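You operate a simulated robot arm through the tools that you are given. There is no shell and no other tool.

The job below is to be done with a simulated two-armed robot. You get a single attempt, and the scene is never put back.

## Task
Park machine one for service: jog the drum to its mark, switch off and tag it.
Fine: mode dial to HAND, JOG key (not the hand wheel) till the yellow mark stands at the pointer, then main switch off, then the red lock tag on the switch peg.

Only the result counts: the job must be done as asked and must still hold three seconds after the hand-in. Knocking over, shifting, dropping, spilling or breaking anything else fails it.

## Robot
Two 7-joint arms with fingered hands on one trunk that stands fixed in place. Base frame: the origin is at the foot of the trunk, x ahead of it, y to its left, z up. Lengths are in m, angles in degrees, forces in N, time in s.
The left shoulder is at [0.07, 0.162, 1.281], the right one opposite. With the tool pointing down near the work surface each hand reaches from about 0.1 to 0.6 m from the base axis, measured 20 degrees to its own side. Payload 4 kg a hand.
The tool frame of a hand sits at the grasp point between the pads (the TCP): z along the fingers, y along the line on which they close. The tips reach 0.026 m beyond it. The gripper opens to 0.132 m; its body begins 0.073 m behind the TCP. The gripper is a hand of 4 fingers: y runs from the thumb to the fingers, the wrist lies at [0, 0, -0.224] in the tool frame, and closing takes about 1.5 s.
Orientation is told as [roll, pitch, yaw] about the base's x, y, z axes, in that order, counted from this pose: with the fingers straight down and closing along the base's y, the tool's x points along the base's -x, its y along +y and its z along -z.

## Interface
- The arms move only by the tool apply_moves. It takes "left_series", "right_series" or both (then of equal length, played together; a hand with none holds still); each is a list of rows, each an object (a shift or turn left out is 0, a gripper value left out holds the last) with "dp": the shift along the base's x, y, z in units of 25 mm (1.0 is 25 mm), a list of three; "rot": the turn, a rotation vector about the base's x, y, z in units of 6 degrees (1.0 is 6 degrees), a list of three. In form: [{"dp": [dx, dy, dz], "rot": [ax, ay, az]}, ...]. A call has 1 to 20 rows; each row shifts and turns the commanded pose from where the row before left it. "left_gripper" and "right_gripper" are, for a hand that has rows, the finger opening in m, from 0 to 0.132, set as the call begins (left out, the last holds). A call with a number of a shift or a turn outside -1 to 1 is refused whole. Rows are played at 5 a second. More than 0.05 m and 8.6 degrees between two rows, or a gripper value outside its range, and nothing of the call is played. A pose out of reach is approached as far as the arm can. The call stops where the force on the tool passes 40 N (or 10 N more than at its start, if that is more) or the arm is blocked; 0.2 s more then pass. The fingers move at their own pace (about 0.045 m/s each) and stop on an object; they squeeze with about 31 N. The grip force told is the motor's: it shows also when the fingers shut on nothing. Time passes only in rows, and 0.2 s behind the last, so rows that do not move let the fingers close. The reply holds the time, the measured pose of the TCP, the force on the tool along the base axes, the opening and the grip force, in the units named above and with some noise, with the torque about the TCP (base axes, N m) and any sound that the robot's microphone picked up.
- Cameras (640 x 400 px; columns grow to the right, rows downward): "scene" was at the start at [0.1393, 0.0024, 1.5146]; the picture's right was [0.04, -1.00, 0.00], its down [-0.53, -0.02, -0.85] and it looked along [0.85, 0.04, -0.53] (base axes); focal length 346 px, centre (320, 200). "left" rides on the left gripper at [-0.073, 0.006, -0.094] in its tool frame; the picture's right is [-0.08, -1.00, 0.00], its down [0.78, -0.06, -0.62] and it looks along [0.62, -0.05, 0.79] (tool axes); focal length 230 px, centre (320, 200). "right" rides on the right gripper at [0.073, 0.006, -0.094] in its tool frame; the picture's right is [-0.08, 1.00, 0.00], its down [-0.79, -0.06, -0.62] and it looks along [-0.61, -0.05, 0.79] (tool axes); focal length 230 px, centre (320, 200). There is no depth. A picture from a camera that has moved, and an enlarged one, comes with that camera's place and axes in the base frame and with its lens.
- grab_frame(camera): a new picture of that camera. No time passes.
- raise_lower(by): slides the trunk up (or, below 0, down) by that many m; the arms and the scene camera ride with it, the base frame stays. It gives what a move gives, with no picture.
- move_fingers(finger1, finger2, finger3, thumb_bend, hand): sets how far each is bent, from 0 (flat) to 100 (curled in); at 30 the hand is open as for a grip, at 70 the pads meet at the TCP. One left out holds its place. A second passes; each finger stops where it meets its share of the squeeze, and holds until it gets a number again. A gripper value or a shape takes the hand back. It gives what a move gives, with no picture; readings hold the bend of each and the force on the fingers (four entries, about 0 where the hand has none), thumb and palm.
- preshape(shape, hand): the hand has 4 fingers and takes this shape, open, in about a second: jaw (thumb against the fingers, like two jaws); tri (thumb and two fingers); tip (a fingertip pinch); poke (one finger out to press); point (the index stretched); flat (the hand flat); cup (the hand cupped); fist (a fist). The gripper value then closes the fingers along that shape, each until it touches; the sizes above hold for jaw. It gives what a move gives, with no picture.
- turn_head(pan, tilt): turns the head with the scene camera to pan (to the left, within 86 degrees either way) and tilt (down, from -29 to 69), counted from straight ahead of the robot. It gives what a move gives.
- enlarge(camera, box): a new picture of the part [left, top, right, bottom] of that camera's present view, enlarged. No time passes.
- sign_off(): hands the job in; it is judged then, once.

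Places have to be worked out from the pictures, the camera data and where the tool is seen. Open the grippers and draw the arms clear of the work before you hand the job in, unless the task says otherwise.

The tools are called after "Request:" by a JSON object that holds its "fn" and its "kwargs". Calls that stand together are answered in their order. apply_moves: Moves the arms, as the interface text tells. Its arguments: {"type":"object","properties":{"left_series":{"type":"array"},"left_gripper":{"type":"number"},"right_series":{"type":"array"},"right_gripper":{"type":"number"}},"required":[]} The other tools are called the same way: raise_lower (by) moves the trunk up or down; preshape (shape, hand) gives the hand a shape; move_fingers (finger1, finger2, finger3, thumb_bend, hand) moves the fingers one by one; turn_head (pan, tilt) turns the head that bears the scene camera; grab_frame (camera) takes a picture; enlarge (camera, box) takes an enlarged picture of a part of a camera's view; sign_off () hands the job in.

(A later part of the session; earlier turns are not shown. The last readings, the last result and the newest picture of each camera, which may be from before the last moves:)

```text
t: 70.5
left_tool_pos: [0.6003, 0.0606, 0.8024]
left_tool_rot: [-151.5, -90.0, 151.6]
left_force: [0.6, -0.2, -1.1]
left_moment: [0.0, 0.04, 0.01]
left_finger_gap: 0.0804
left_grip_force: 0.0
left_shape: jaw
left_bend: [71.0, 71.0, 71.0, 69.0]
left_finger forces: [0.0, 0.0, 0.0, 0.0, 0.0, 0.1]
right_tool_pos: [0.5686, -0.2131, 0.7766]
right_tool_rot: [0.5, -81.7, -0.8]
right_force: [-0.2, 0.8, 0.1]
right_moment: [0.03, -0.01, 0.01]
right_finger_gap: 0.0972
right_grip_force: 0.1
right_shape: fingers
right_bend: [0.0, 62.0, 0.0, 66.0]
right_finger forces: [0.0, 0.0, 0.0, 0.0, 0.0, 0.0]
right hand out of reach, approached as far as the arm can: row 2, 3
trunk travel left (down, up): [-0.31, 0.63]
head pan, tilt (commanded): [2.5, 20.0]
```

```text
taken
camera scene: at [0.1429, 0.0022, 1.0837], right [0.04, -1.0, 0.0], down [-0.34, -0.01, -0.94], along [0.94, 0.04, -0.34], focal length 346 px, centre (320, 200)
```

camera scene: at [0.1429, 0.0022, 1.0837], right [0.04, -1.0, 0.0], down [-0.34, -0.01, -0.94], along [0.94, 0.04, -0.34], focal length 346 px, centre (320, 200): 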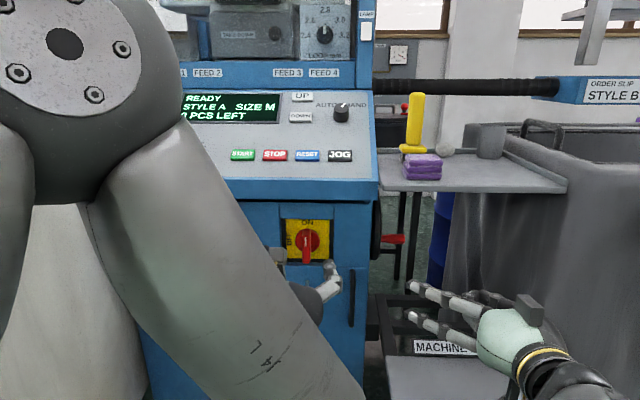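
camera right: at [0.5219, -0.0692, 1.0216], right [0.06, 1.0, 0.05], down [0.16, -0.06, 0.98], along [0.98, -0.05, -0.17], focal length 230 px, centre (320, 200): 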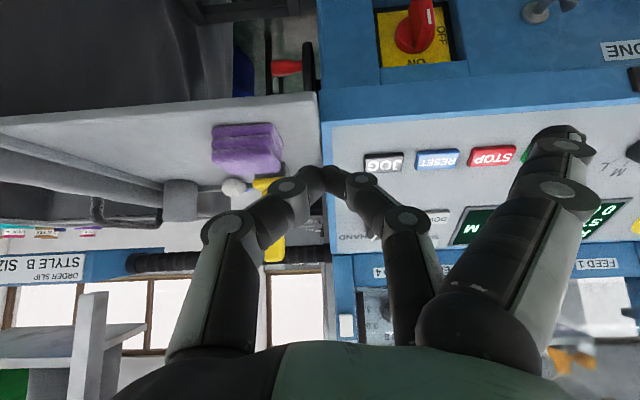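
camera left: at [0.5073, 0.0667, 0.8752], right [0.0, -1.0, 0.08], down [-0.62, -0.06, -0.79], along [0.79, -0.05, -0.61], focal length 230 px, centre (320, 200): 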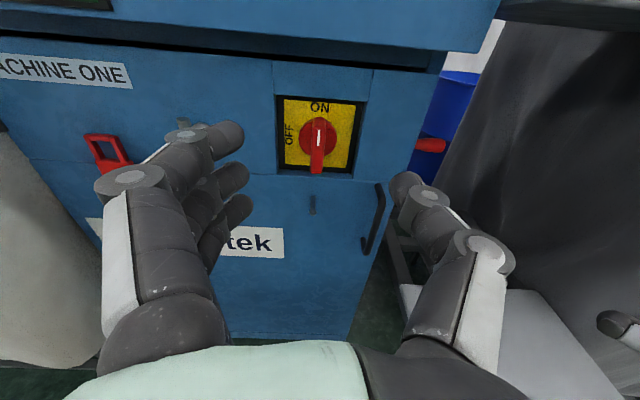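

The switch is centred between thumb and fingers. I zoom in to read its shape and position.

Request:
{"fn": "enlarge", "kwargs": {"camera": "left", "box": [250, 80, 390, 220]}}

Request:
{"fn": "enlarge", "kwargs": {"camera": "left", "box": [50, 90, 250, 260]}}

Request:
{"fn": "enlarge", "kwargs": {"camera": "scene", "box": [240, 190, 380, 320]}}

```text
2.86 times, centred on (320, 150) of left
camera zoom: at [0.5073, 0.0667, 0.8752], right [0.0, -1.0, 0.08], down [-0.62, -0.06, -0.79], along [0.79, -0.05, -0.61], focal length 657 px, centre (320, 343)
```

zoom: 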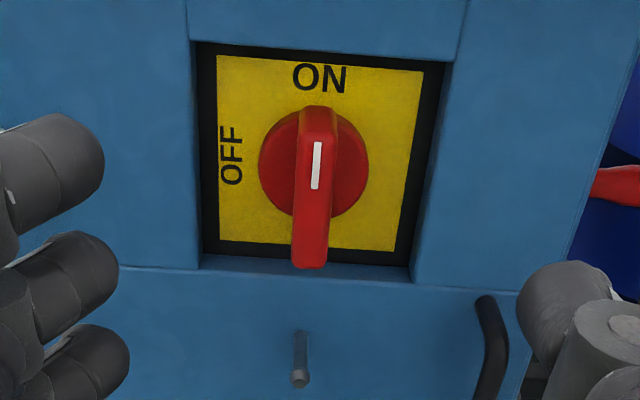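

```text
2.35 times, centred on (150, 175) of left
camera zoom: at [0.5073, 0.0667, 0.8752], right [0.0, -1.0, 0.08], down [-0.62, -0.06, -0.79], along [0.79, -0.05, -0.61], focal length 541 px, centre (720, 259)
```

zoom: 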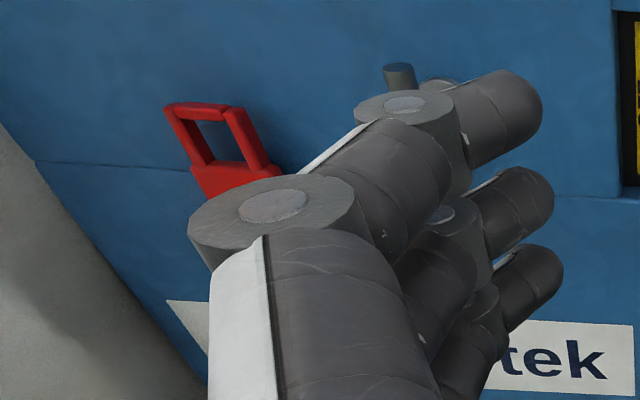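

```text
3.08 times, centred on (310, 255) of scene
camera zoom: at [0.1429, 0.0022, 1.0837], right [0.04, -1.0, 0.0], down [-0.34, -0.01, -0.94], along [0.94, 0.04, -0.34], focal length 1063 px, centre (351, 31)
```

zoom: 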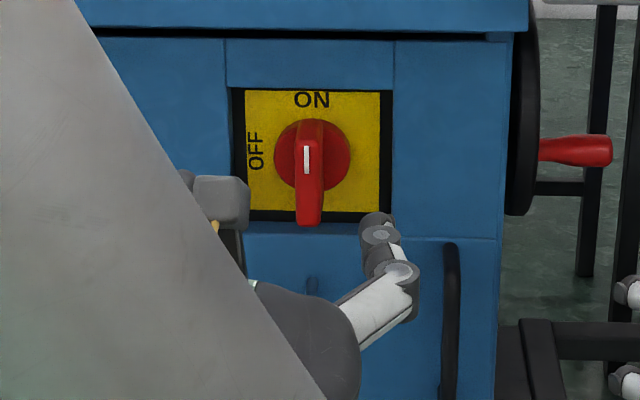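

The bar handle is about 18 mm wide, centred near [0.79, 0.0595, 0.749], with its front face at x about 0.775. I align level with it and advance to just short of the handle with the fingers opened to 60 mm.

Request:
{"fn": "apply_moves", "kwargs": {"left_series": [{"dp": [0, 0, -0.7]}, {"dp": [0, -0.04, -0.7]}, {"dp": [0, 0, -0.72]}, {"dp": [1, 0, 0]}, {"dp": [1, 0, 0]}, {"dp": [1, 0, 0]}, {"dp": [1, 0, 0]}, {"dp": [0.6, 0, 0]}, {"dp": [0, 0, 0]}], "left_gripper": 0.06}}

Request:
{"fn": "enlarge", "kwargs": {"camera": "left", "box": [180, 80, 460, 255]}}

Request:
{"fn": "enlarge", "kwargs": {"camera": "scene", "box": [240, 190, 380, 320]}}

```text
t: 72.5
left_tool_pos: [0.7283, 0.061, 0.7598]
left_tool_rot: [43.1, -90.0, -43.1]
left_force: [-0.5, -1.0, 0.0]
left_moment: [0.01, 0.0, 0.01]
left_finger_gap: 0.0606
left_grip_force: 0.0
left_shape: jaw
left_bend: [73.0, 73.0, 73.0, 70.0]
left_finger forces: [0.0, 0.0, 0.1, 0.0, 0.1, 0.0]
left hand out of reach, approached as far as the arm can: row 2, 3
right_tool_pos: [0.5675, -0.2138, 0.7768]
right_tool_rot: [0.4, -81.5, -0.7]
right_force: [-0.4, 0.3, 0.7]
right_moment: [0.01, 0.0, -0.01]
right_finger_gap: 0.0974
right_grip_force: 0.1
right_shape: fingers
right_bend: [0.0, 62.0, 0.0, 66.0]
right_finger forces: [0.0, 0.0, 0.0, 0.0, 0.0, 0.1]
trunk travel left (down, up): [-0.31, 0.63]
head pan, tilt (commanded): [2.5, 20.0]
```

```text
2.29 times, centred on (320, 168) of left
camera zoom: at [0.635, 0.0674, 0.8323], right [0.0, -1.0, 0.08], down [-0.62, -0.06, -0.78], along [0.79, -0.05, -0.61], focal length 526 px, centre (320, 274)
```

zoom: 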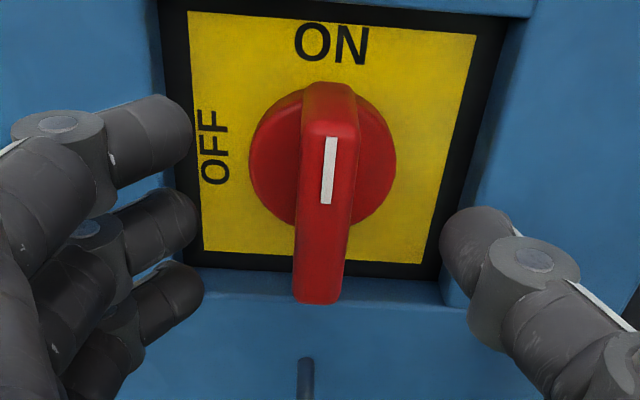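

```text
3.08 times, centred on (310, 255) of scene
camera zoom: at [0.1426, 0.0025, 1.0837], right [0.04, -1.0, 0.0], down [-0.34, -0.01, -0.94], along [0.94, 0.04, -0.34], focal length 1063 px, centre (351, 31)
```

zoom: 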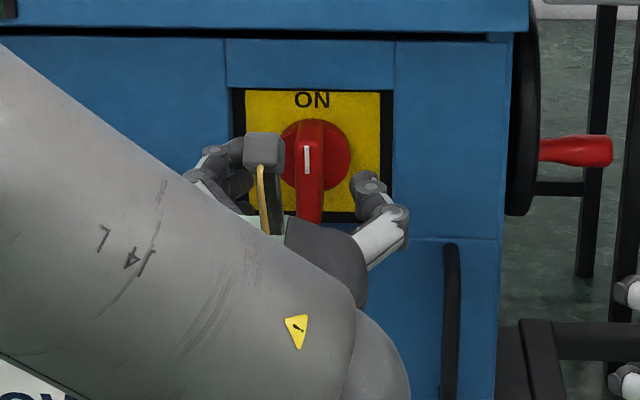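

The TCP sits about 14 mm high because the arm couldn't follow the last descent. I correct height and y while advancing to straddle the bar.

Request:
{"fn": "apply_moves", "kwargs": {"left_series": [{"dp": [0, -0.03, -0.28]}, {"dp": [0, -0.03, -0.28]}, {"dp": [0.45, 0, 0]}, {"dp": [0.45, 0, 0]}, {"dp": [0.45, 0, 0]}, {"dp": [0.45, 0, 0]}, {"dp": [0, 0, 0]}]}}

Request:
{"fn": "enlarge", "kwargs": {"camera": "left", "box": [180, 80, 460, 255]}}

Request:
{"fn": "enlarge", "kwargs": {"camera": "scene", "box": [240, 190, 380, 320]}}

```text
t: 74.1
left_tool_pos: [0.7743, 0.0601, 0.7439]
left_tool_rot: [-31.0, -89.9, 30.9]
left_force: [-0.8, -0.1, -0.8]
left_moment: [-0.05, -0.03, -0.01]
left_finger_gap: 0.0609
left_grip_force: 0.0
left_shape: jaw
left_bend: [73.0, 73.0, 73.0, 70.0]
left_finger forces: [0.0, 0.1, 0.0, 0.0, 0.0, 0.1]
right_tool_pos: [0.5673, -0.2148, 0.777]
right_tool_rot: [0.5, -81.6, -0.7]
right_force: [-0.7, 0.2, -0.8]
right_moment: [-0.02, 0.02, -0.01]
right_finger_gap: 0.0976
right_grip_force: 0.2
right_shape: fingers
right_bend: [0.0, 62.0, 0.0, 66.0]
right_finger forces: [0.0, 0.1, 0.0, 0.0, 0.1, 0.1]
trunk travel left (down, up): [-0.31, 0.63]
head pan, tilt (commanded): [2.5, 20.0]
```

```text
2.29 times, centred on (320, 168) of left
camera zoom: at [0.6813, 0.0661, 0.8169], right [0.0, -1.0, 0.08], down [-0.62, -0.06, -0.78], along [0.79, -0.05, -0.62], focal length 526 px, centre (320, 274)
```

zoom: 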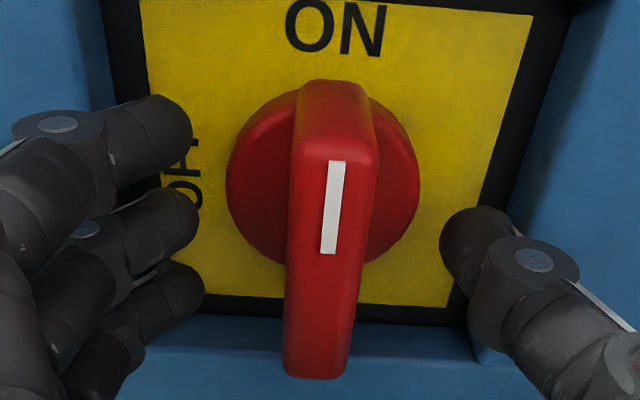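

```text
3.08 times, centred on (310, 255) of scene
camera zoom: at [0.1426, 0.0025, 1.0837], right [0.04, -1.0, 0.0], down [-0.34, -0.01, -0.94], along [0.94, 0.04, -0.34], focal length 1063 px, centre (351, 31)
```

zoom: 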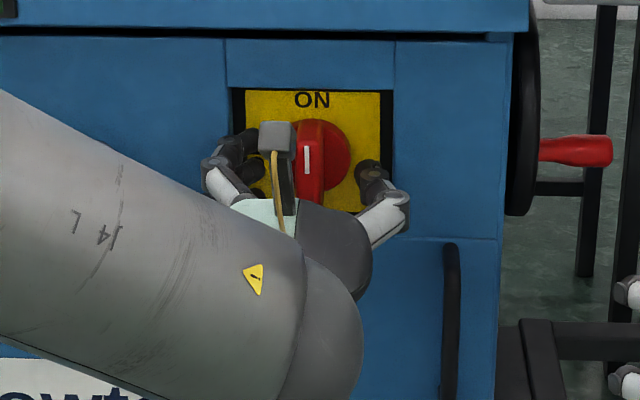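

The bar is between thumb and fingers, and its centre is at z about 0.749. I raise 5 mm and close on it.

Request:
{"fn": "apply_moves", "kwargs": {"left_series": [{"dp": [0, 0, 0.2]}, {"dp": [0, 0, 0]}]}}

Request:
{"fn": "apply_moves", "kwargs": {"left_series": [{"dp": [0, 0, 0]}, {"dp": [0, 0, 0]}, {"dp": [0, 0, 0]}, {"dp": [0, 0, 0]}, {"dp": [0, 0, 0]}, {"dp": [0, 0, 0]}, {"dp": [0, 0, 0]}], "left_gripper": 0.005}}

Request:
{"fn": "enlarge", "kwargs": {"camera": "left", "box": [180, 80, 460, 255]}}

```text
t: 74.7
left_tool_pos: [0.7733, 0.0612, 0.7489]
left_tool_rot: [-29.9, -90.1, 29.9]
left_force: [-0.6, -0.2, 0.0]
left_moment: [0.0, 0.01, 0.0]
left_finger_gap: 0.0608
left_grip_force: 0.0
left_shape: jaw
left_bend: [73.0, 73.0, 73.0, 70.0]
left_finger forces: [0.0, 0.1, 0.0, 0.0, 0.0, 0.1]
right_tool_pos: [0.569, -0.2129, 0.777]
right_tool_rot: [0.4, -81.6, -0.6]
right_force: [-0.3, 0.0, -0.7]
right_moment: [-0.01, -0.03, 0.01]
right_finger_gap: 0.0972
right_grip_force: 0.1
right_shape: fingers
right_bend: [0.0, 62.0, 0.0, 66.0]
right_finger forces: [0.0, 0.0, 0.1, 0.1, 0.0, 0.0]
trunk travel left (down, up): [-0.31, 0.63]
head pan, tilt (commanded): [2.5, 20.0]
```

```text
t: 76.3
left_tool_pos: [0.7729, 0.0607, 0.7486]
left_tool_rot: [-39.6, -90.0, 39.7]
left_force: [-0.1, 0.5, 0.0]
left_moment: [-0.06, -0.02, 0.03]
left_finger_gap: 0.0116
left_grip_force: 30.9
left_shape: jaw
left_bend: [72.0, 72.0, 72.0, 70.0]
left_finger forces: [9.3, 9.1, 9.1, 0.1, 27.9, 0.0]
right_tool_pos: [0.5672, -0.2138, 0.7761]
right_tool_rot: [0.4, -81.7, -0.8]
right_force: [-0.4, 0.5, 0.5]
right_moment: [0.01, 0.02, -0.02]
right_finger_gap: 0.0971
right_grip_force: 0.1
right_shape: fingers
right_bend: [0.0, 62.0, 0.0, 66.0]
right_finger forces: [0.1, 0.0, 0.0, 0.1, 0.1, 0.0]
trunk travel left (down, up): [-0.31, 0.63]
head pan, tilt (commanded): [2.5, 20.0]
```

```text
2.29 times, centred on (320, 168) of left
camera zoom: at [0.6808, 0.066, 0.8222], right [0.0, -1.0, 0.08], down [-0.62, -0.06, -0.78], along [0.79, -0.05, -0.62], focal length 526 px, centre (320, 274)
```

zoom: 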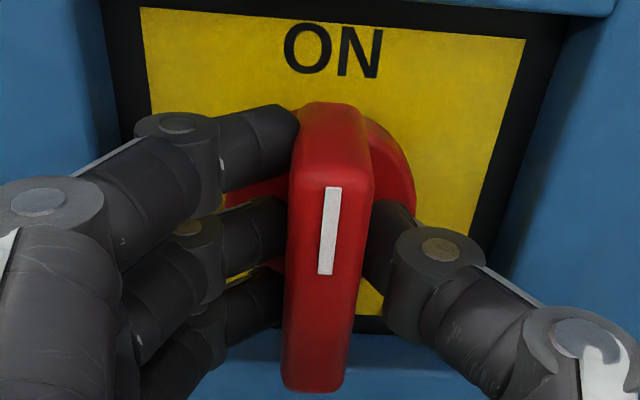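

All three fingers and the thumb bear on the bar. I begin the counter-clockwise turn with the first 30° and check.

Request:
{"fn": "apply_moves", "kwargs": {"left_series": [{"rot": [-1, 0, 0]}, {"rot": [-1, 0, 0]}, {"rot": [-1, 0, 0]}, {"rot": [-1, 0, 0]}, {"rot": [-1, 0, 0]}]}}

Request:
{"fn": "enlarge", "kwargs": {"camera": "left", "box": [180, 80, 460, 255]}}

Request:
{"fn": "enlarge", "kwargs": {"camera": "scene", "box": [240, 190, 380, 320]}}

```text
t: 77.5
left_tool_pos: [0.7746, 0.062, 0.7487]
left_tool_rot: [-89.8, -59.9, 89.9]
left_force: [1.5, 6.1, -1.2]
left_moment: [0.12, 0.01, 0.16]
left_finger_gap: 0.0116
left_grip_force: 31.3
left_shape: jaw
left_bend: [72.0, 72.0, 72.0, 70.0]
left_finger forces: [10.7, 10.8, 11.4, 0.0, 27.3, 0.1]
right_tool_pos: [0.568, -0.2124, 0.7771]
right_tool_rot: [0.1, -81.6, -0.3]
right_force: [0.0, 0.7, 0.4]
right_moment: [-0.01, -0.01, -0.02]
right_finger_gap: 0.0974
right_grip_force: 0.0
right_shape: fingers
right_bend: [0.0, 62.0, 0.0, 66.0]
right_finger forces: [0.1, 0.0, 0.0, 0.0, 0.0, 0.1]
trunk travel left (down, up): [-0.31, 0.63]
head pan, tilt (commanded): [2.5, 20.0]
```

```text
2.29 times, centred on (320, 168) of left
camera zoom: at [0.6807, 0.1035, 0.8089], right [0.0, -0.82, 0.57], down [-0.62, -0.45, -0.65], along [0.79, -0.35, -0.51], focal length 526 px, centre (320, 274)
```

zoom: 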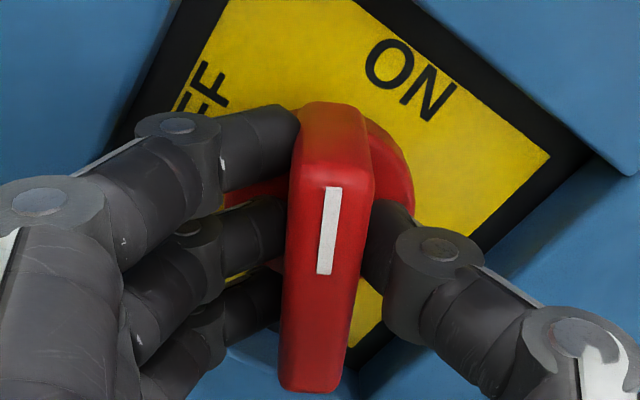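

```text
3.08 times, centred on (310, 255) of scene
camera zoom: at [0.1429, 0.0033, 1.0836], right [0.04, -1.0, 0.0], down [-0.34, -0.02, -0.94], along [0.94, 0.04, -0.34], focal length 1063 px, centre (351, 31)
```

zoom: 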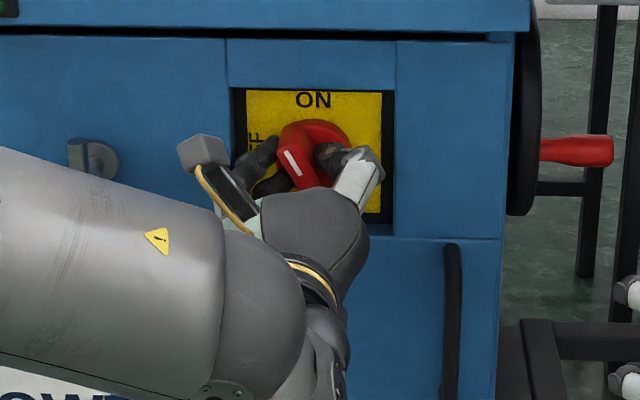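

The switch is turning with the hand (30° so far). I continue another 30°.

Request:
{"fn": "apply_moves", "kwargs": {"left_series": [{"rot": [-1, 0, 0]}, {"rot": [-1, 0, 0]}, {"rot": [-1, 0, 0]}, {"rot": [-1, 0, 0]}, {"rot": [-1, 0, 0]}]}}

Request:
{"fn": "enlarge", "kwargs": {"camera": "left", "box": [180, 80, 460, 255]}}

```text
t: 78.7
left_tool_pos: [0.7739, 0.0625, 0.7479]
left_tool_rot: [-89.9, -29.9, 90.0]
left_force: [0.7, 13.0, -5.3]
left_moment: [0.01, 0.18, 0.23]
left_finger_gap: 0.0115
left_grip_force: 31.2
left_shape: jaw
left_bend: [72.0, 72.0, 72.0, 70.0]
left_finger forces: [12.0, 12.0, 12.0, 0.0, 25.5, 0.1]
right_tool_pos: [0.5683, -0.2117, 0.7767]
right_tool_rot: [-0.1, -81.5, 0.0]
right_force: [-0.4, 0.3, 0.0]
right_moment: [-0.04, 0.0, 0.01]
right_finger_gap: 0.0974
right_grip_force: 0.1
right_shape: fingers
right_bend: [0.0, 62.0, 0.0, 66.0]
right_finger forces: [0.1, 0.0, 0.1, 0.1, 0.0, 0.0]
trunk travel left (down, up): [-0.31, 0.63]
head pan, tilt (commanded): [2.5, 20.0]
```

```text
2.29 times, centred on (320, 168) of left
camera zoom: at [0.6812, 0.1288, 0.7791], right [0.0, -0.43, 0.9], down [-0.62, -0.71, -0.34], along [0.79, -0.56, -0.27], focal length 526 px, centre (320, 274)
```

zoom: 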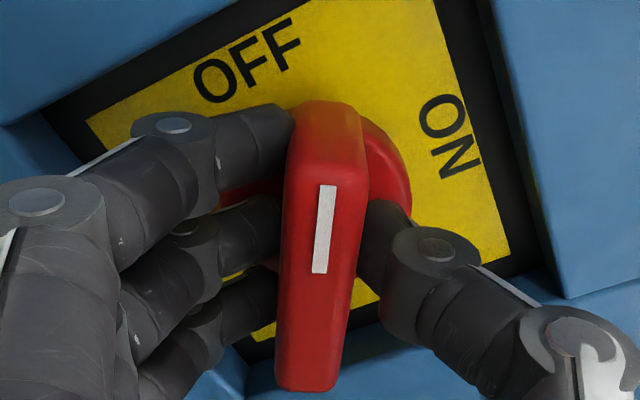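

At 60° there is a 13 N side load from a small axis offset. I relieve it by shifting about 3 mm in +y and finish the last 30°.

Request:
{"fn": "apply_moves", "kwargs": {"left_series": [{"dp": [0, 0.1, -0.04]}, {"rot": [-1, 0, 0]}, {"dp": [0, 0.02, 0], "rot": [-1, 0, 0]}, {"dp": [0, 0.02, 0], "rot": [-1, 0, 0]}, {"rot": [-1, 0, 0]}, {"rot": [-1, 0, 0]}]}}

Request:
{"fn": "enlarge", "kwargs": {"camera": "left", "box": [180, 80, 460, 255]}}

Request:
{"fn": "grab_frame", "kwargs": {"camera": "scene"}}

```text
t: 80.1
left_tool_pos: [0.7745, 0.0631, 0.7459]
left_tool_rot: [-89.8, 0.1, 89.9]
left_force: [0.0, 4.2, -12.4]
left_moment: [0.06, 0.32, 0.06]
left_finger_gap: 0.0114
left_grip_force: 30.6
left_shape: jaw
left_bend: [72.0, 72.0, 72.0, 70.0]
left_finger forces: [12.2, 12.3, 12.5, 0.0, 25.0, 0.0]
right_tool_pos: [0.5699, -0.213, 0.776]
right_tool_rot: [0.2, -81.5, -0.5]
right_force: [-0.1, -0.7, 0.7]
right_moment: [-0.02, 0.0, 0.03]
right_finger_gap: 0.0971
right_grip_force: 0.0
right_shape: fingers
right_bend: [0.0, 62.0, 0.0, 66.0]
right_finger forces: [0.0, 0.0, 0.0, 0.0, 0.0, 0.0]
trunk travel left (down, up): [-0.31, 0.63]
head pan, tilt (commanded): [2.5, 20.0]
```

```text
2.29 times, centred on (320, 168) of left
camera zoom: at [0.6811, 0.137, 0.7406], right [0.0, 0.08, 1.0], down [-0.62, -0.78, 0.06], along [0.79, -0.62, 0.05], focal length 526 px, centre (320, 274)
```

zoom: 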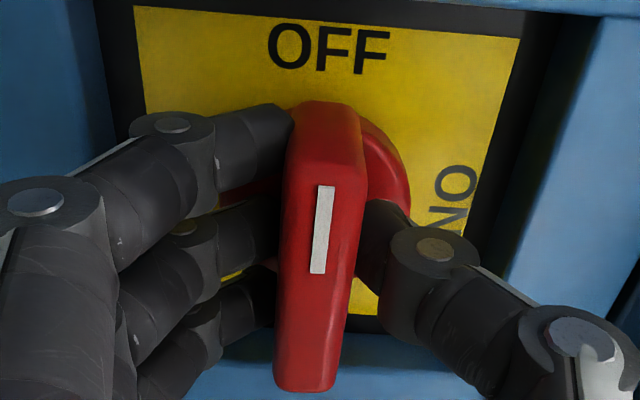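

```text
taken
camera scene: at [0.1442, 0.0031, 1.0834], right [0.04, -1.0, 0.0], down [-0.34, -0.02, -0.94], along [0.94, 0.04, -0.34], focal length 346 px, centre (320, 200)
```

scene: 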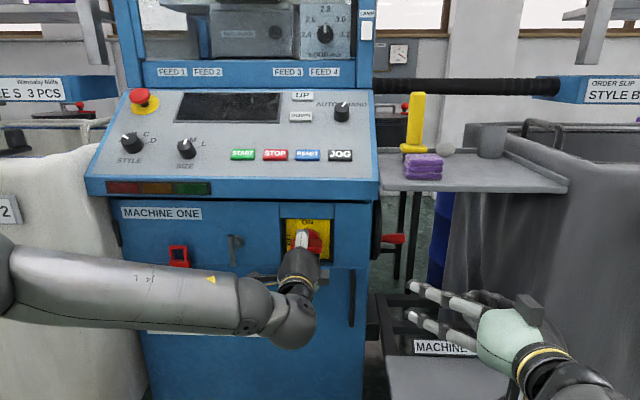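

The display and lamps have gone dark: the main switch is OFF. I give it a slight extra 2° to seat it, then release and back straight out.

Request:
{"fn": "apply_moves", "kwargs": {"left_series": [{"dp": [0, 0, -0.05], "rot": [-0.35, 0, 0]}, {"dp": [0, 0, 0]}]}}

Request:
{"fn": "apply_moves", "kwargs": {"left_series": [{"dp": [0, 0, 0]}, {"dp": [0, 0, 0]}, {"dp": [0, 0, 0]}, {"dp": [0, 0, 0]}, {"dp": [0, 0, 0]}, {"dp": [-0.6, 0, 0]}, {"dp": [-1, 0, 0]}, {"dp": [-1, 0, 0]}, {"dp": [-1, 0, 0]}], "left_gripper": 0.06}}

Request:
{"fn": "grab_frame", "kwargs": {"camera": "left"}}

Request:
{"fn": "grab_frame", "kwargs": {"camera": "scene"}}

Request:
{"fn": "enlarge", "kwargs": {"camera": "scene", "box": [240, 190, 380, 320]}}

```text
t: 80.7
left_tool_pos: [0.7745, 0.0636, 0.7465]
left_tool_rot: [-89.9, 2.2, 90.0]
left_force: [-0.6, 4.2, -10.4]
left_moment: [0.2, 0.34, 0.04]
left_finger_gap: 0.0113
left_grip_force: 30.9
left_shape: jaw
left_bend: [72.0, 72.0, 72.0, 70.0]
left_finger forces: [10.1, 12.3, 13.1, 0.0, 25.2, 0.0]
right_tool_pos: [0.5684, -0.2135, 0.7759]
right_tool_rot: [0.2, -81.5, -0.5]
right_force: [-0.8, -0.1, -0.4]
right_moment: [0.01, 0.01, -0.01]
right_finger_gap: 0.0976
right_grip_force: 0.0
right_shape: fingers
right_bend: [0.0, 62.0, 0.0, 66.0]
right_finger forces: [0.0, 0.0, 0.0, 0.0, 0.0, 0.1]
trunk travel left (down, up): [-0.31, 0.63]
head pan, tilt (commanded): [2.5, 20.0]
```

```text
t: 82.7
left_tool_pos: [0.6823, 0.0632, 0.747]
left_tool_rot: [-90.0, 2.1, 90.0]
left_force: [1.0, 0.5, 0.9]
left_moment: [-0.02, -0.03, 0.01]
left_finger_gap: 0.059
left_grip_force: 0.0
left_shape: jaw
left_bend: [73.0, 73.0, 73.0, 70.0]
left_finger forces: [0.1, 0.0, 0.0, 0.0, 0.1, 0.0]
right_tool_pos: [0.5682, -0.2125, 0.7765]
right_tool_rot: [0.3, -81.6, -0.6]
right_force: [0.1, -0.4, 0.0]
right_moment: [0.01, -0.03, -0.01]
right_finger_gap: 0.0976
right_grip_force: 0.2
right_shape: fingers
right_bend: [0.0, 62.0, 0.0, 66.0]
right_finger forces: [0.0, 0.1, 0.0, 0.1, 0.0, 0.1]
trunk travel left (down, up): [-0.31, 0.63]
head pan, tilt (commanded): [2.5, 20.0]
```

```text
taken
camera left: at [0.5897, 0.1363, 0.7395], right [0.0, 0.11, 0.99], down [-0.62, -0.78, 0.09], along [0.79, -0.61, 0.07], focal length 230 px, centre (320, 200)
```

left: 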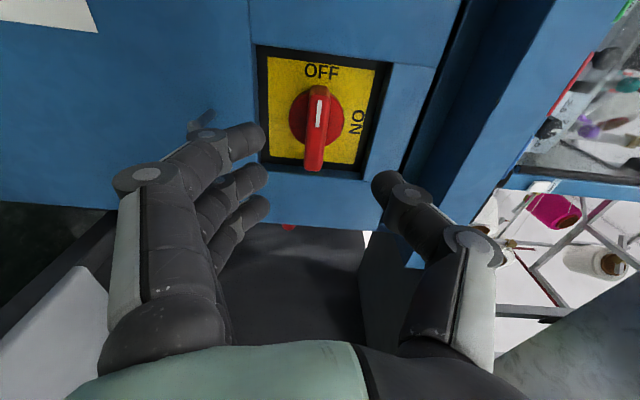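

```text
taken
camera scene: at [0.1426, 0.0027, 1.0837], right [0.04, -1.0, 0.0], down [-0.34, -0.01, -0.94], along [0.94, 0.04, -0.34], focal length 346 px, centre (320, 200)
```

scene: 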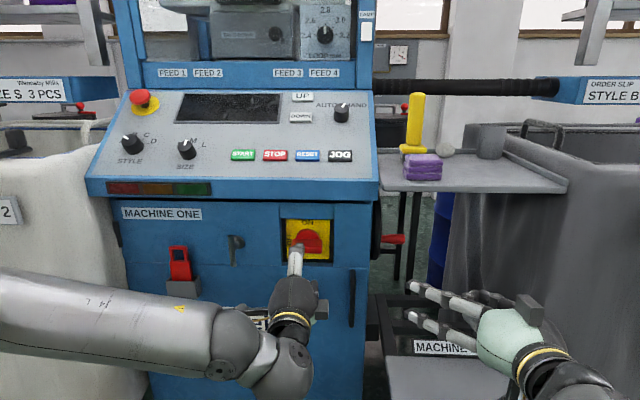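

```text
3.08 times, centred on (310, 255) of scene
camera zoom: at [0.1426, 0.0027, 1.0837], right [0.04, -1.0, 0.0], down [-0.34, -0.01, -0.94], along [0.94, 0.04, -0.34], focal length 1063 px, centre (351, 31)
```

zoom: 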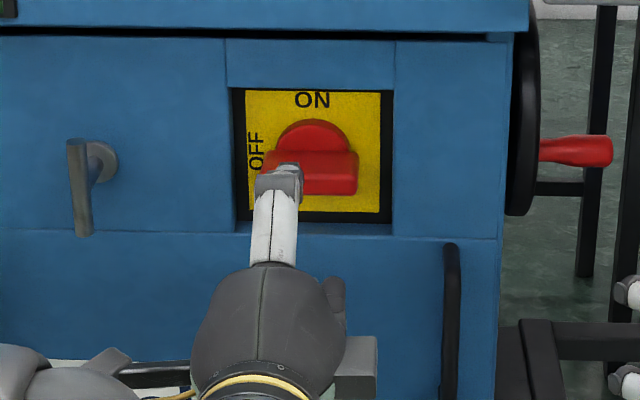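

The bar is horizontal on OFF. Next is the tag: I back the left hand off, turn it back so it closes sideways, and bring it in front of the tag for a close look.

Request:
{"fn": "apply_moves", "kwargs": {"left_series": [{"dp": [-0.7, 0, 0.1], "rot": [1, 0, 0]}, {"dp": [-0.7, 0, 0.1], "rot": [1, 0, 0]}, {"dp": [-0.7, 0.5, 0.2], "rot": [1, 0, 0]}, {"dp": [0, 0.8, 0.2], "rot": [1, 0, 0]}, {"dp": [0, 0.8, 0.2], "rot": [1, 0, 0]}, {"dp": [0, 0.8, 0.2], "rot": [1, 0, 0]}, {"dp": [0, 0.8, 0.2], "rot": [1, 0, 0]}, {"dp": [0, 0.8, 0.2], "rot": [1, 0, 0]}, {"dp": [0, 0.8, 0.2], "rot": [1, 0, 0]}, {"dp": [0, 0.8, 0.2], "rot": [1, 0, 0]}, {"dp": [0, 0.8, 0.2], "rot": [1, 0, 0]}, {"dp": [0, 0.8, 0.2], "rot": [1, 0, 0]}, {"dp": [0, 0.8, 0.2], "rot": [1, 0, 0]}, {"dp": [0, 0.8, 0.2], "rot": [1, 0, 0]}, {"dp": [0, 0.8, 0.2], "rot": [1, 0, 0]}, {"dp": [0, 0.8, 0.1], "rot": [0.35, 0, 0]}, {"dp": [0, 0, 0]}], "left_gripper": 0.09}}

Request:
{"fn": "grab_frame", "kwargs": {"camera": "left"}}

Request:
{"fn": "grab_frame", "kwargs": {"camera": "scene"}}

```text
t: 86.3
left_tool_pos: [0.628, 0.2777, 0.7825]
left_tool_rot: [-55.8, -79.4, 55.5]
left_force: [0.1, 0.4, -0.3]
left_moment: [0.01, -0.02, 0.01]
left_finger_gap: 0.0896
left_grip_force: 0.0
left_shape: jaw
left_bend: [69.0, 69.0, 69.0, 65.0]
left_finger forces: [0.1, 0.1, 0.1, 0.0, 0.0, 0.1]
left hand out of reach, approached as far as the arm can: row 9, 10, 11
right_tool_pos: [0.5688, -0.2128, 0.7771]
right_tool_rot: [0.5, -81.5, -0.7]
right_force: [-0.6, 0.2, 0.0]
right_moment: [0.01, -0.02, 0.03]
right_finger_gap: 0.0974
right_grip_force: 0.1
right_shape: fingers
right_bend: [0.0, 62.0, 0.0, 66.0]
right_finger forces: [0.0, 0.0, 0.1, 0.0, 0.1, 0.1]
trunk travel left (down, up): [-0.31, 0.63]
head pan, tilt (commanded): [2.5, 20.0]
```

```text
taken
camera left: at [0.5435, 0.2954, 0.863], right [0.01, -0.97, 0.23], down [-0.69, -0.17, -0.7], along [0.72, -0.15, -0.68], focal length 230 px, centre (320, 200)
```

left: 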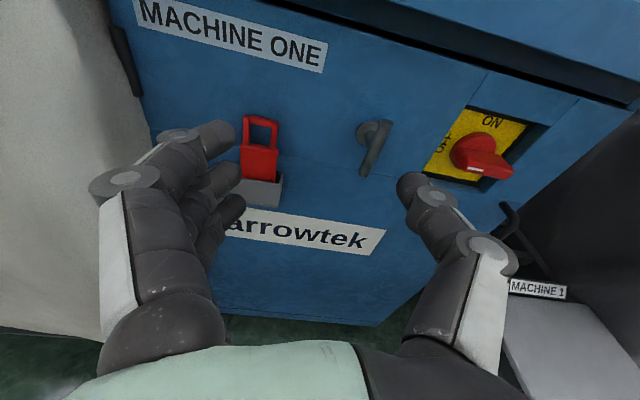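

```text
taken
camera scene: at [0.1426, 0.0025, 1.0837], right [0.04, -1.0, 0.0], down [-0.34, -0.01, -0.94], along [0.94, 0.04, -0.34], focal length 346 px, centre (320, 200)
```

scene: 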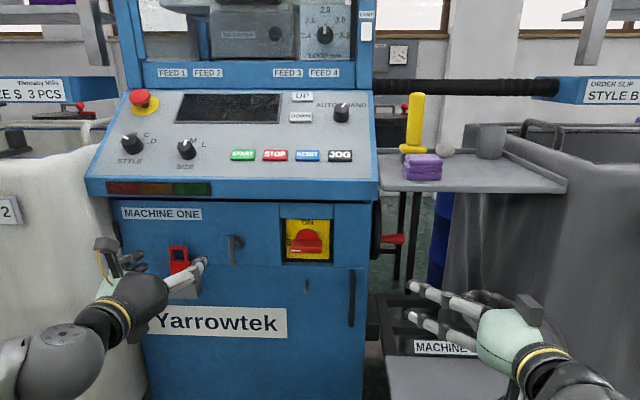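

The last rows were limited by the wrist, so the hand is rolled about 9° and dips about 6°, at y 0.278. I correct the orientation and move across in front of the tag.

Request:
{"fn": "apply_moves", "kwargs": {"left_series": [{"dp": [0.4, 0.7, 0], "rot": [0.5, -0.35, 0.04]}, {"dp": [0.4, 0.8, 0], "rot": [0.5, -0.35, 0.04]}, {"dp": [0.4, 0.8, 0], "rot": [0.45, -0.3, 0.04]}, {"dp": [0, 0, 0]}]}}

Request:
{"fn": "grab_frame", "kwargs": {"camera": "left"}}

```text
t: 87.3
left_tool_pos: [0.6745, 0.3282, 0.804]
left_tool_rot: [-30.4, -89.3, 30.9]
left_force: [0.4, -0.8, -0.3]
left_moment: [0.0, -0.02, 0.0]
left_finger_gap: 0.0897
left_grip_force: 0.1
left_shape: jaw
left_bend: [69.0, 69.0, 69.0, 65.0]
left_finger forces: [0.1, 0.0, 0.0, 0.0, 0.0, 0.0]
left hand out of reach, approached as far as the arm can: row 2, 3
right_tool_pos: [0.5684, -0.2126, 0.7771]
right_tool_rot: [0.3, -81.6, -0.5]
right_force: [0.4, 0.1, 0.5]
right_moment: [0.0, 0.0, -0.01]
right_finger_gap: 0.0973
right_grip_force: 0.1
right_shape: fingers
right_bend: [0.0, 62.0, 0.0, 66.0]
right_finger forces: [0.0, 0.1, 0.0, 0.1, 0.0, 0.0]
trunk travel left (down, up): [-0.31, 0.63]
head pan, tilt (commanded): [2.5, 20.0]
```

```text
taken
camera left: at [0.5823, 0.3329, 0.8779], right [0.01, -1.0, 0.08], down [-0.62, -0.07, -0.78], along [0.78, -0.05, -0.62], focal length 230 px, centre (320, 200)
```

left: 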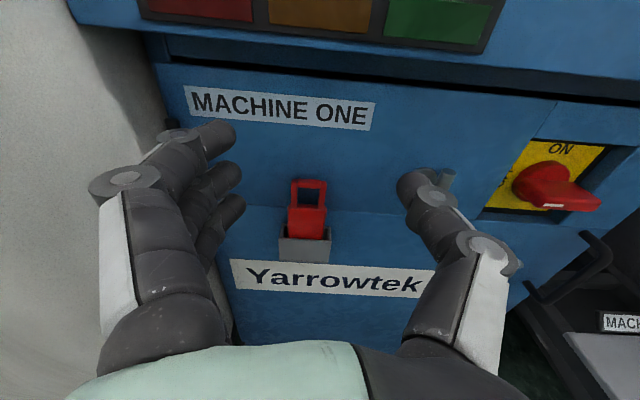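

The hand is level and nearly square in front of the tag. I zoom in to measure the tag, its hole and the pocket.

Request:
{"fn": "enlarge", "kwargs": {"camera": "left", "box": [250, 150, 370, 280]}}

Request:
{"fn": "enlarge", "kwargs": {"camera": "scene", "box": [110, 210, 250, 320]}}

```text
3.08 times, centred on (310, 215) of left
camera zoom: at [0.5823, 0.3329, 0.8779], right [0.01, -1.0, 0.08], down [-0.62, -0.07, -0.78], along [0.78, -0.05, -0.62], focal length 708 px, centre (351, 154)
```

zoom: 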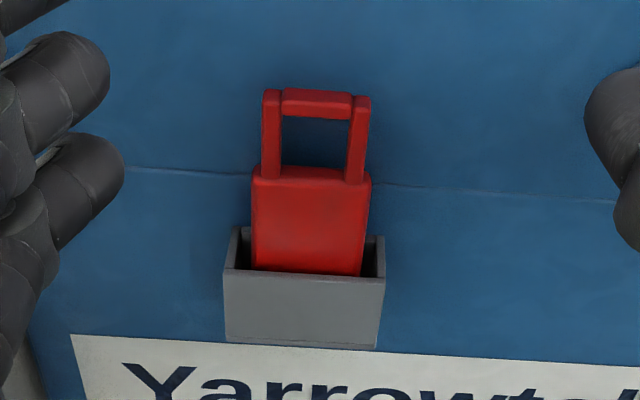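

```text
3.64 times, centred on (180, 265) of scene
camera zoom: at [0.1426, 0.0027, 1.0837], right [0.04, -1.0, 0.0], down [-0.34, -0.01, -0.94], along [0.94, 0.04, -0.34], focal length 1256 px, centre (829, -36)
```

zoom: 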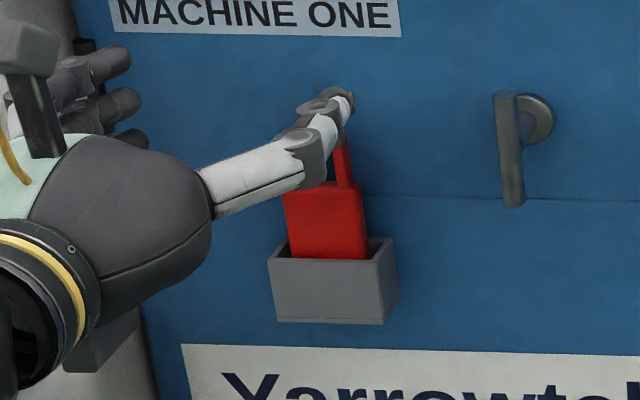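

The tag is a padlock shape: body about 47 mm wide, back against the wall at x about 0.784 to 0.794, pocket rim at z 0.6635, hole from about z 0.703 to 0.73. I'll grip the body with thumb and two fingers, keeping the third finger out of the pocket's way.

Request:
{"fn": "preshape", "kwargs": {"hand": "left", "shape": "tri"}}

Request:
{"fn": "grab_frame", "kwargs": {"camera": "left"}}

Request:
{"fn": "grab_frame", "kwargs": {"camera": "scene"}}

```text
t: 88.2
left_tool_pos: [0.6751, 0.327, 0.8047]
left_tool_rot: [-31.7, -89.3, 32.2]
left_force: [-0.7, 0.1, -0.4]
left_moment: [-0.04, -0.02, 0.0]
left_finger_gap: 0.1316
left_grip_force: 0.0
left_shape: tri
left_bend: [30.0, 30.0, 0.0, 30.0]
left_finger forces: [0.0, 0.0, 0.0, 0.0, 0.0, 0.0]
right_tool_pos: [0.5677, -0.213, 0.7768]
right_tool_rot: [0.4, -81.5, -0.6]
right_force: [0.5, 0.0, -0.2]
right_moment: [0.0, 0.0, -0.01]
right_finger_gap: 0.0972
right_grip_force: 0.1
right_shape: fingers
right_bend: [0.0, 62.0, 0.0, 66.0]
right_finger forces: [0.0, 0.1, 0.0, 0.0, 0.0, 0.0]
trunk travel left (down, up): [-0.31, 0.63]
head pan, tilt (commanded): [2.5, 20.0]
```

```text
taken
camera left: at [0.5821, 0.3327, 0.8777], right [0.01, -1.0, 0.08], down [-0.62, -0.07, -0.78], along [0.78, -0.05, -0.62], focal length 230 px, centre (320, 200)
```

left: 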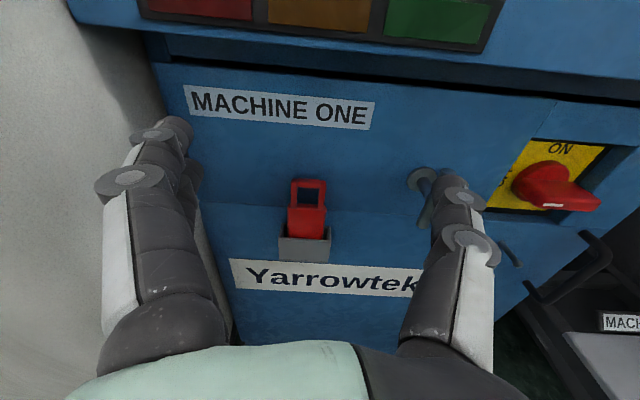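

```text
taken
camera scene: at [0.1426, 0.0027, 1.0837], right [0.04, -1.0, 0.0], down [-0.34, -0.01, -0.94], along [0.94, 0.04, -0.34], focal length 346 px, centre (320, 200)
```

scene: 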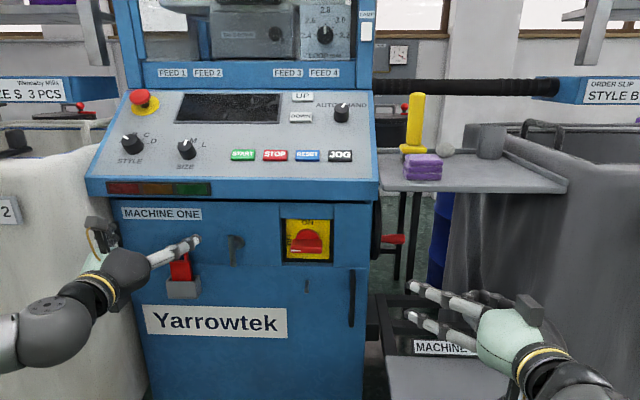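

The third finger is out to the left and free. I close to 80 mm and move forward and down to just in front of the tag body.

Request:
{"fn": "apply_moves", "kwargs": {"left_series": [{"dp": [0.5, 0.04, -0.5]}, {"dp": [0.5, 0.04, -0.8]}, {"dp": [0.4, 0.04, -0.8]}, {"dp": [0.4, 0.04, -0.8]}, {"dp": [0.3, 0.04, -0.8]}, {"dp": [0.2, 0.04, -0.8]}, {"dp": [0, 0, 0]}], "left_gripper": 0.08}}

Request:
{"fn": "grab_frame", "kwargs": {"camera": "left"}}

Request:
{"fn": "enlarge", "kwargs": {"camera": "scene", "box": [90, 200, 270, 330]}}

```text
t: 89.8
left_tool_pos: [0.751, 0.3287, 0.7009]
left_tool_rot: [-53.7, -89.5, 54.0]
left_force: [0.8, -0.1, 0.1]
left_moment: [0.01, 0.0, -0.03]
left_finger_gap: 0.0804
left_grip_force: 0.0
left_shape: tri
left_bend: [71.0, 71.0, 0.0, 69.0]
left_finger forces: [0.0, 0.0, 0.1, 0.0, 0.0, 0.1]
left hand out of reach, approached as far as the arm can: row 1, 2, 3, 5
right_tool_pos: [0.5684, -0.2134, 0.7769]
right_tool_rot: [0.3, -81.7, -0.7]
right_force: [-0.5, -0.6, -0.6]
right_moment: [0.02, 0.02, 0.01]
right_finger_gap: 0.0974
right_grip_force: 0.0
right_shape: fingers
right_bend: [0.0, 62.0, 0.0, 66.0]
right_finger forces: [0.0, 0.0, 0.0, 0.0, 0.0, 0.0]
trunk travel left (down, up): [-0.31, 0.63]
head pan, tilt (commanded): [2.5, 20.0]
```

```text
taken
camera left: at [0.6581, 0.3351, 0.7748], right [0.01, -1.0, 0.08], down [-0.62, -0.07, -0.78], along [0.78, -0.05, -0.62], focal length 230 px, centre (320, 200)
```

left: 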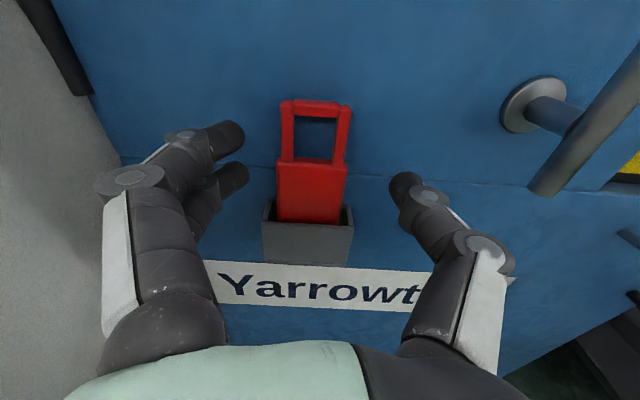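

```text
3.08 times, centred on (180, 265) of scene
camera zoom: at [0.1426, 0.0026, 1.0837], right [0.04, -1.0, 0.0], down [-0.34, -0.01, -0.94], along [0.94, 0.04, -0.34], focal length 1063 px, centre (751, 0)
```

zoom: 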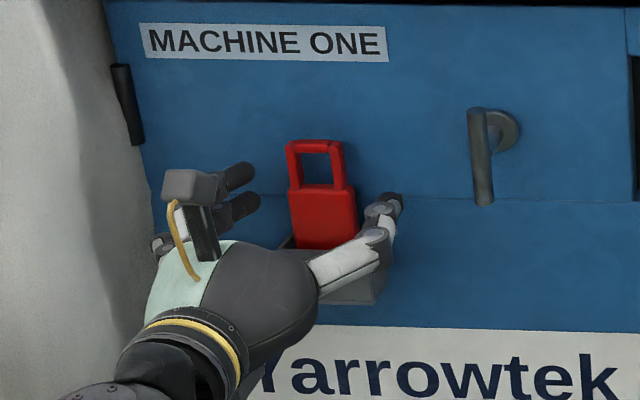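

The hand straddles the tag, which lies about 5 mm towards +y of the tool axis. I centre on it, lower to z about 0.688 and advance gently until the tips near the wall.

Request:
{"fn": "apply_moves", "kwargs": {"left_series": [{"dp": [0, 0.2, -0.26]}, {"dp": [0, 0, -0.26]}, {"dp": [0.2, 0, 0]}, {"dp": [0.2, 0, 0]}, {"dp": [0, 0, 0]}]}}

Request:
{"fn": "enlarge", "kwargs": {"camera": "left", "box": [180, 70, 460, 270]}}

Request:
{"fn": "enlarge", "kwargs": {"camera": "scene", "box": [90, 200, 270, 330]}}

```text
t: 91.0
left_tool_pos: [0.7638, 0.335, 0.6903]
left_tool_rot: [-111.5, -89.8, 111.7]
left_force: [0.4, -0.6, 0.0]
left_moment: [0.01, -0.01, 0.01]
left_finger_gap: 0.0804
left_grip_force: 0.0
left_shape: tri
left_bend: [71.0, 71.0, 0.0, 69.0]
left_finger forces: [0.0, 0.0, 0.1, 0.0, 0.0, 0.1]
left hand out of reach, approached as far as the arm can: row 1
right_tool_pos: [0.5687, -0.2131, 0.7767]
right_tool_rot: [0.3, -81.7, -0.6]
right_force: [-0.5, -0.2, -0.5]
right_moment: [0.0, -0.02, 0.0]
right_finger_gap: 0.0974
right_grip_force: 0.1
right_shape: fingers
right_bend: [0.0, 62.0, 0.0, 66.0]
right_finger forces: [0.1, 0.0, 0.1, 0.1, 0.1, 0.0]
trunk travel left (down, up): [-0.31, 0.63]
head pan, tilt (commanded): [2.5, 20.0]
```

```text
2.00 times, centred on (320, 170) of left
camera zoom: at [0.6703, 0.3395, 0.7633], right [0.01, -1.0, 0.08], down [-0.62, -0.07, -0.79], along [0.79, -0.04, -0.61], focal length 460 px, centre (320, 260)
```

zoom: 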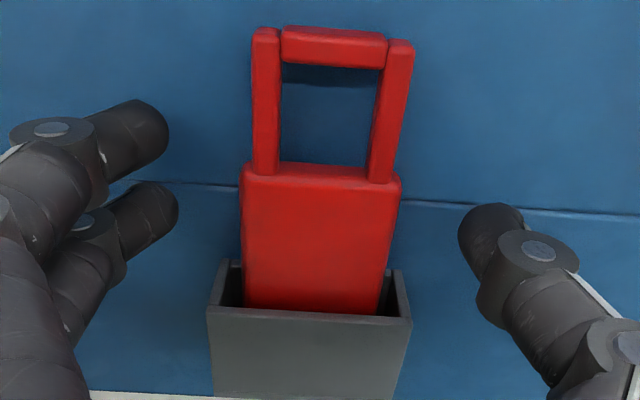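

```text
3.08 times, centred on (180, 265) of scene
camera zoom: at [0.1427, 0.0026, 1.0837], right [0.04, -1.0, 0.0], down [-0.34, -0.01, -0.94], along [0.94, 0.04, -0.34], focal length 1063 px, centre (751, 0)
```

zoom: 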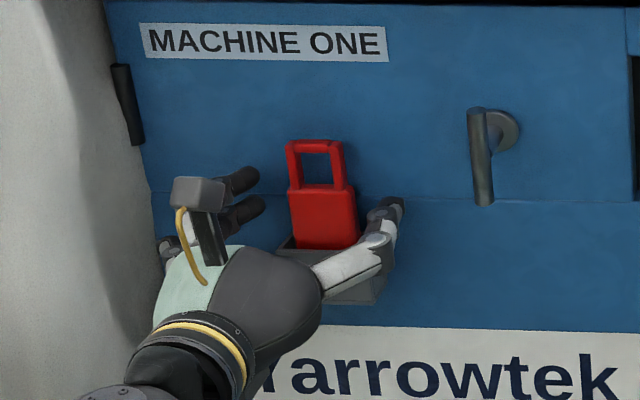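

The tag is centred between thumb and fingers, the tips just past its front face. I advance 5 mm more and close the grip gently.

Request:
{"fn": "apply_moves", "kwargs": {"left_series": [{"dp": [0.1, 0, 0]}, {"dp": [0.1, 0, 0]}, {"dp": [0, 0, 0]}]}}

Request:
{"fn": "apply_moves", "kwargs": {"left_series": [{"dp": [0, 0, 0]}, {"dp": [0, 0, 0]}, {"dp": [0, 0, 0]}, {"dp": [0, 0, 0]}, {"dp": [0, 0, 0]}, {"dp": [0, 0, 0]}, {"dp": [0, 0, 0]}], "left_gripper": 0.03}}

Request:
{"fn": "enlarge", "kwargs": {"camera": "left", "box": [180, 70, 460, 270]}}

Request:
{"fn": "enlarge", "kwargs": {"camera": "scene", "box": [90, 200, 270, 330]}}

```text
t: 91.8
left_tool_pos: [0.7692, 0.3331, 0.6913]
left_tool_rot: [-117.2, -89.8, 117.5]
left_force: [0.6, 0.2, 0.3]
left_moment: [0.0, 0.0, 0.02]
left_finger_gap: 0.0805
left_grip_force: 0.1
left_shape: tri
left_bend: [71.0, 71.0, 0.0, 69.0]
left_finger forces: [0.1, 0.0, 0.0, 0.1, 0.1, 0.0]
right_tool_pos: [0.5685, -0.2133, 0.7763]
right_tool_rot: [0.3, -81.6, -0.7]
right_force: [0.4, -0.2, -0.1]
right_moment: [0.0, -0.02, 0.02]
right_finger_gap: 0.0974
right_grip_force: 0.0
right_shape: fingers
right_bend: [0.0, 62.0, 0.0, 66.0]
right_finger forces: [0.1, 0.1, 0.1, 0.0, 0.1, 0.0]
trunk travel left (down, up): [-0.31, 0.63]
head pan, tilt (commanded): [2.5, 20.0]
```

```text
t: 93.4
left_tool_pos: [0.7683, 0.3327, 0.6914]
left_tool_rot: [-124.6, -89.7, 125.1]
left_force: [-0.6, -0.5, 1.9]
left_moment: [-0.09, -0.04, 0.01]
left_finger_gap: 0.0375
left_grip_force: 30.6
left_shape: tri
left_bend: [73.0, 74.0, 26.0, 70.0]
left_finger forces: [14.1, 14.0, 0.0, 0.1, 28.5, 0.0]
right_tool_pos: [0.568, -0.2132, 0.7762]
right_tool_rot: [0.3, -81.5, -0.6]
right_force: [0.0, 0.2, 0.5]
right_moment: [0.0, 0.02, -0.03]
right_finger_gap: 0.0975
right_grip_force: 0.1
right_shape: fingers
right_bend: [0.0, 62.0, 0.0, 66.0]
right_finger forces: [0.0, 0.0, 0.0, 0.0, 0.0, 0.0]
trunk travel left (down, up): [-0.31, 0.63]
head pan, tilt (commanded): [2.5, 20.0]
```

```text
2.00 times, centred on (320, 170) of left
camera zoom: at [0.6754, 0.3386, 0.764], right [0.0, -1.0, 0.08], down [-0.62, -0.07, -0.79], along [0.79, -0.05, -0.61], focal length 460 px, centre (320, 260)
```

zoom: 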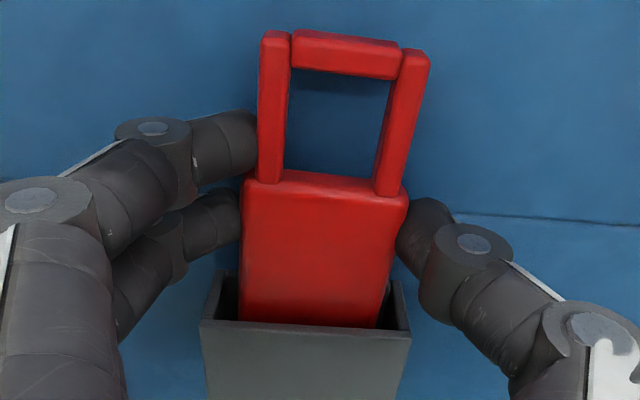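

```text
3.08 times, centred on (180, 265) of scene
camera zoom: at [0.1424, 0.0025, 1.0837], right [0.04, -1.0, 0.0], down [-0.34, -0.01, -0.94], along [0.94, 0.04, -0.34], focal length 1063 px, centre (751, 0)
```

zoom: 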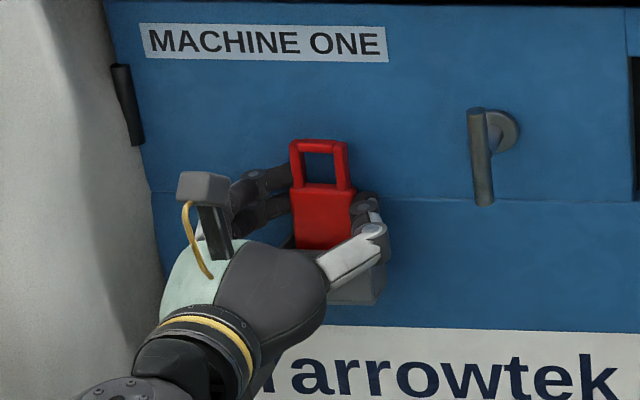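

The grip is firm, 14 N on each finger and 28 N on the thumb, with the tag only slightly tilted. I lift it straight up out of the pocket.

Request:
{"fn": "apply_moves", "kwargs": {"left_series": [{"dp": [0, 0, 0.3]}, {"dp": [0, 0, 0.5]}, {"dp": [0, 0, 0.5]}, {"dp": [0, 0, 0.5]}, {"dp": [0, 0, 0.5]}, {"dp": [0, 0, 0.3]}, {"dp": [0, 0, 0]}]}}

Request:
{"fn": "enlarge", "kwargs": {"camera": "left", "box": [180, 70, 460, 270]}}

Request:
{"fn": "enlarge", "kwargs": {"camera": "scene", "box": [90, 180, 290, 330]}}

```text
t: 95.0
left_tool_pos: [0.7669, 0.3336, 0.7566]
left_tool_rot: [-103.9, -90.0, 104.3]
left_force: [-0.4, 0.1, -0.4]
left_moment: [0.01, -0.02, -0.01]
left_finger_gap: 0.0372
left_grip_force: 30.8
left_shape: tri
left_bend: [73.0, 74.0, 26.0, 70.0]
left_finger forces: [14.0, 14.5, 0.0, 0.0, 28.4, 0.0]
right_tool_pos: [0.5682, -0.2127, 0.7768]
right_tool_rot: [0.3, -81.6, -0.5]
right_force: [1.1, -0.9, -0.2]
right_moment: [0.04, -0.03, 0.01]
right_finger_gap: 0.0973
right_grip_force: 0.2
right_shape: fingers
right_bend: [0.0, 62.0, 0.0, 66.0]
right_finger forces: [0.0, 0.0, 0.0, 0.1, 0.1, 0.1]
trunk travel left (down, up): [-0.31, 0.63]
head pan, tilt (commanded): [2.5, 20.0]
```

```text
2.00 times, centred on (320, 170) of left
camera zoom: at [0.6749, 0.3384, 0.8291], right [0.01, -1.0, 0.08], down [-0.62, -0.07, -0.79], along [0.79, -0.04, -0.61], focal length 460 px, centre (320, 260)
```

zoom: 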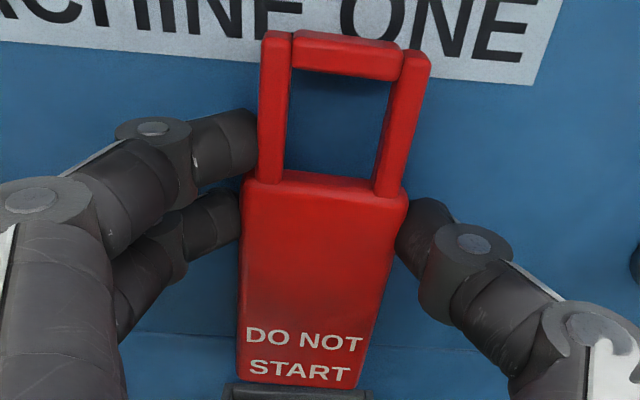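

```text
2.67 times, centred on (190, 255) of scene
camera zoom: at [0.1427, 0.0027, 1.0837], right [0.04, -1.0, 0.0], down [-0.34, -0.01, -0.94], along [0.94, 0.04, -0.34], focal length 921 px, centre (667, 53)
```

zoom: 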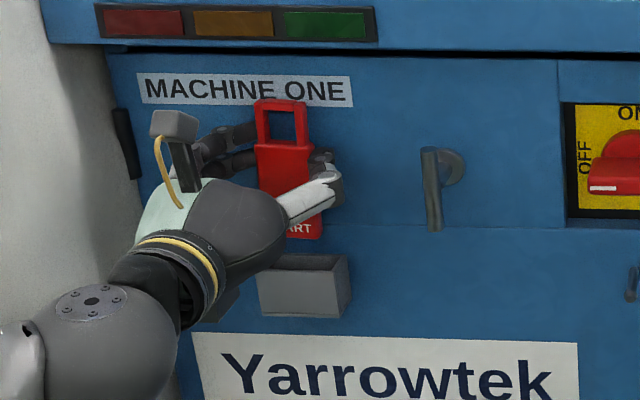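

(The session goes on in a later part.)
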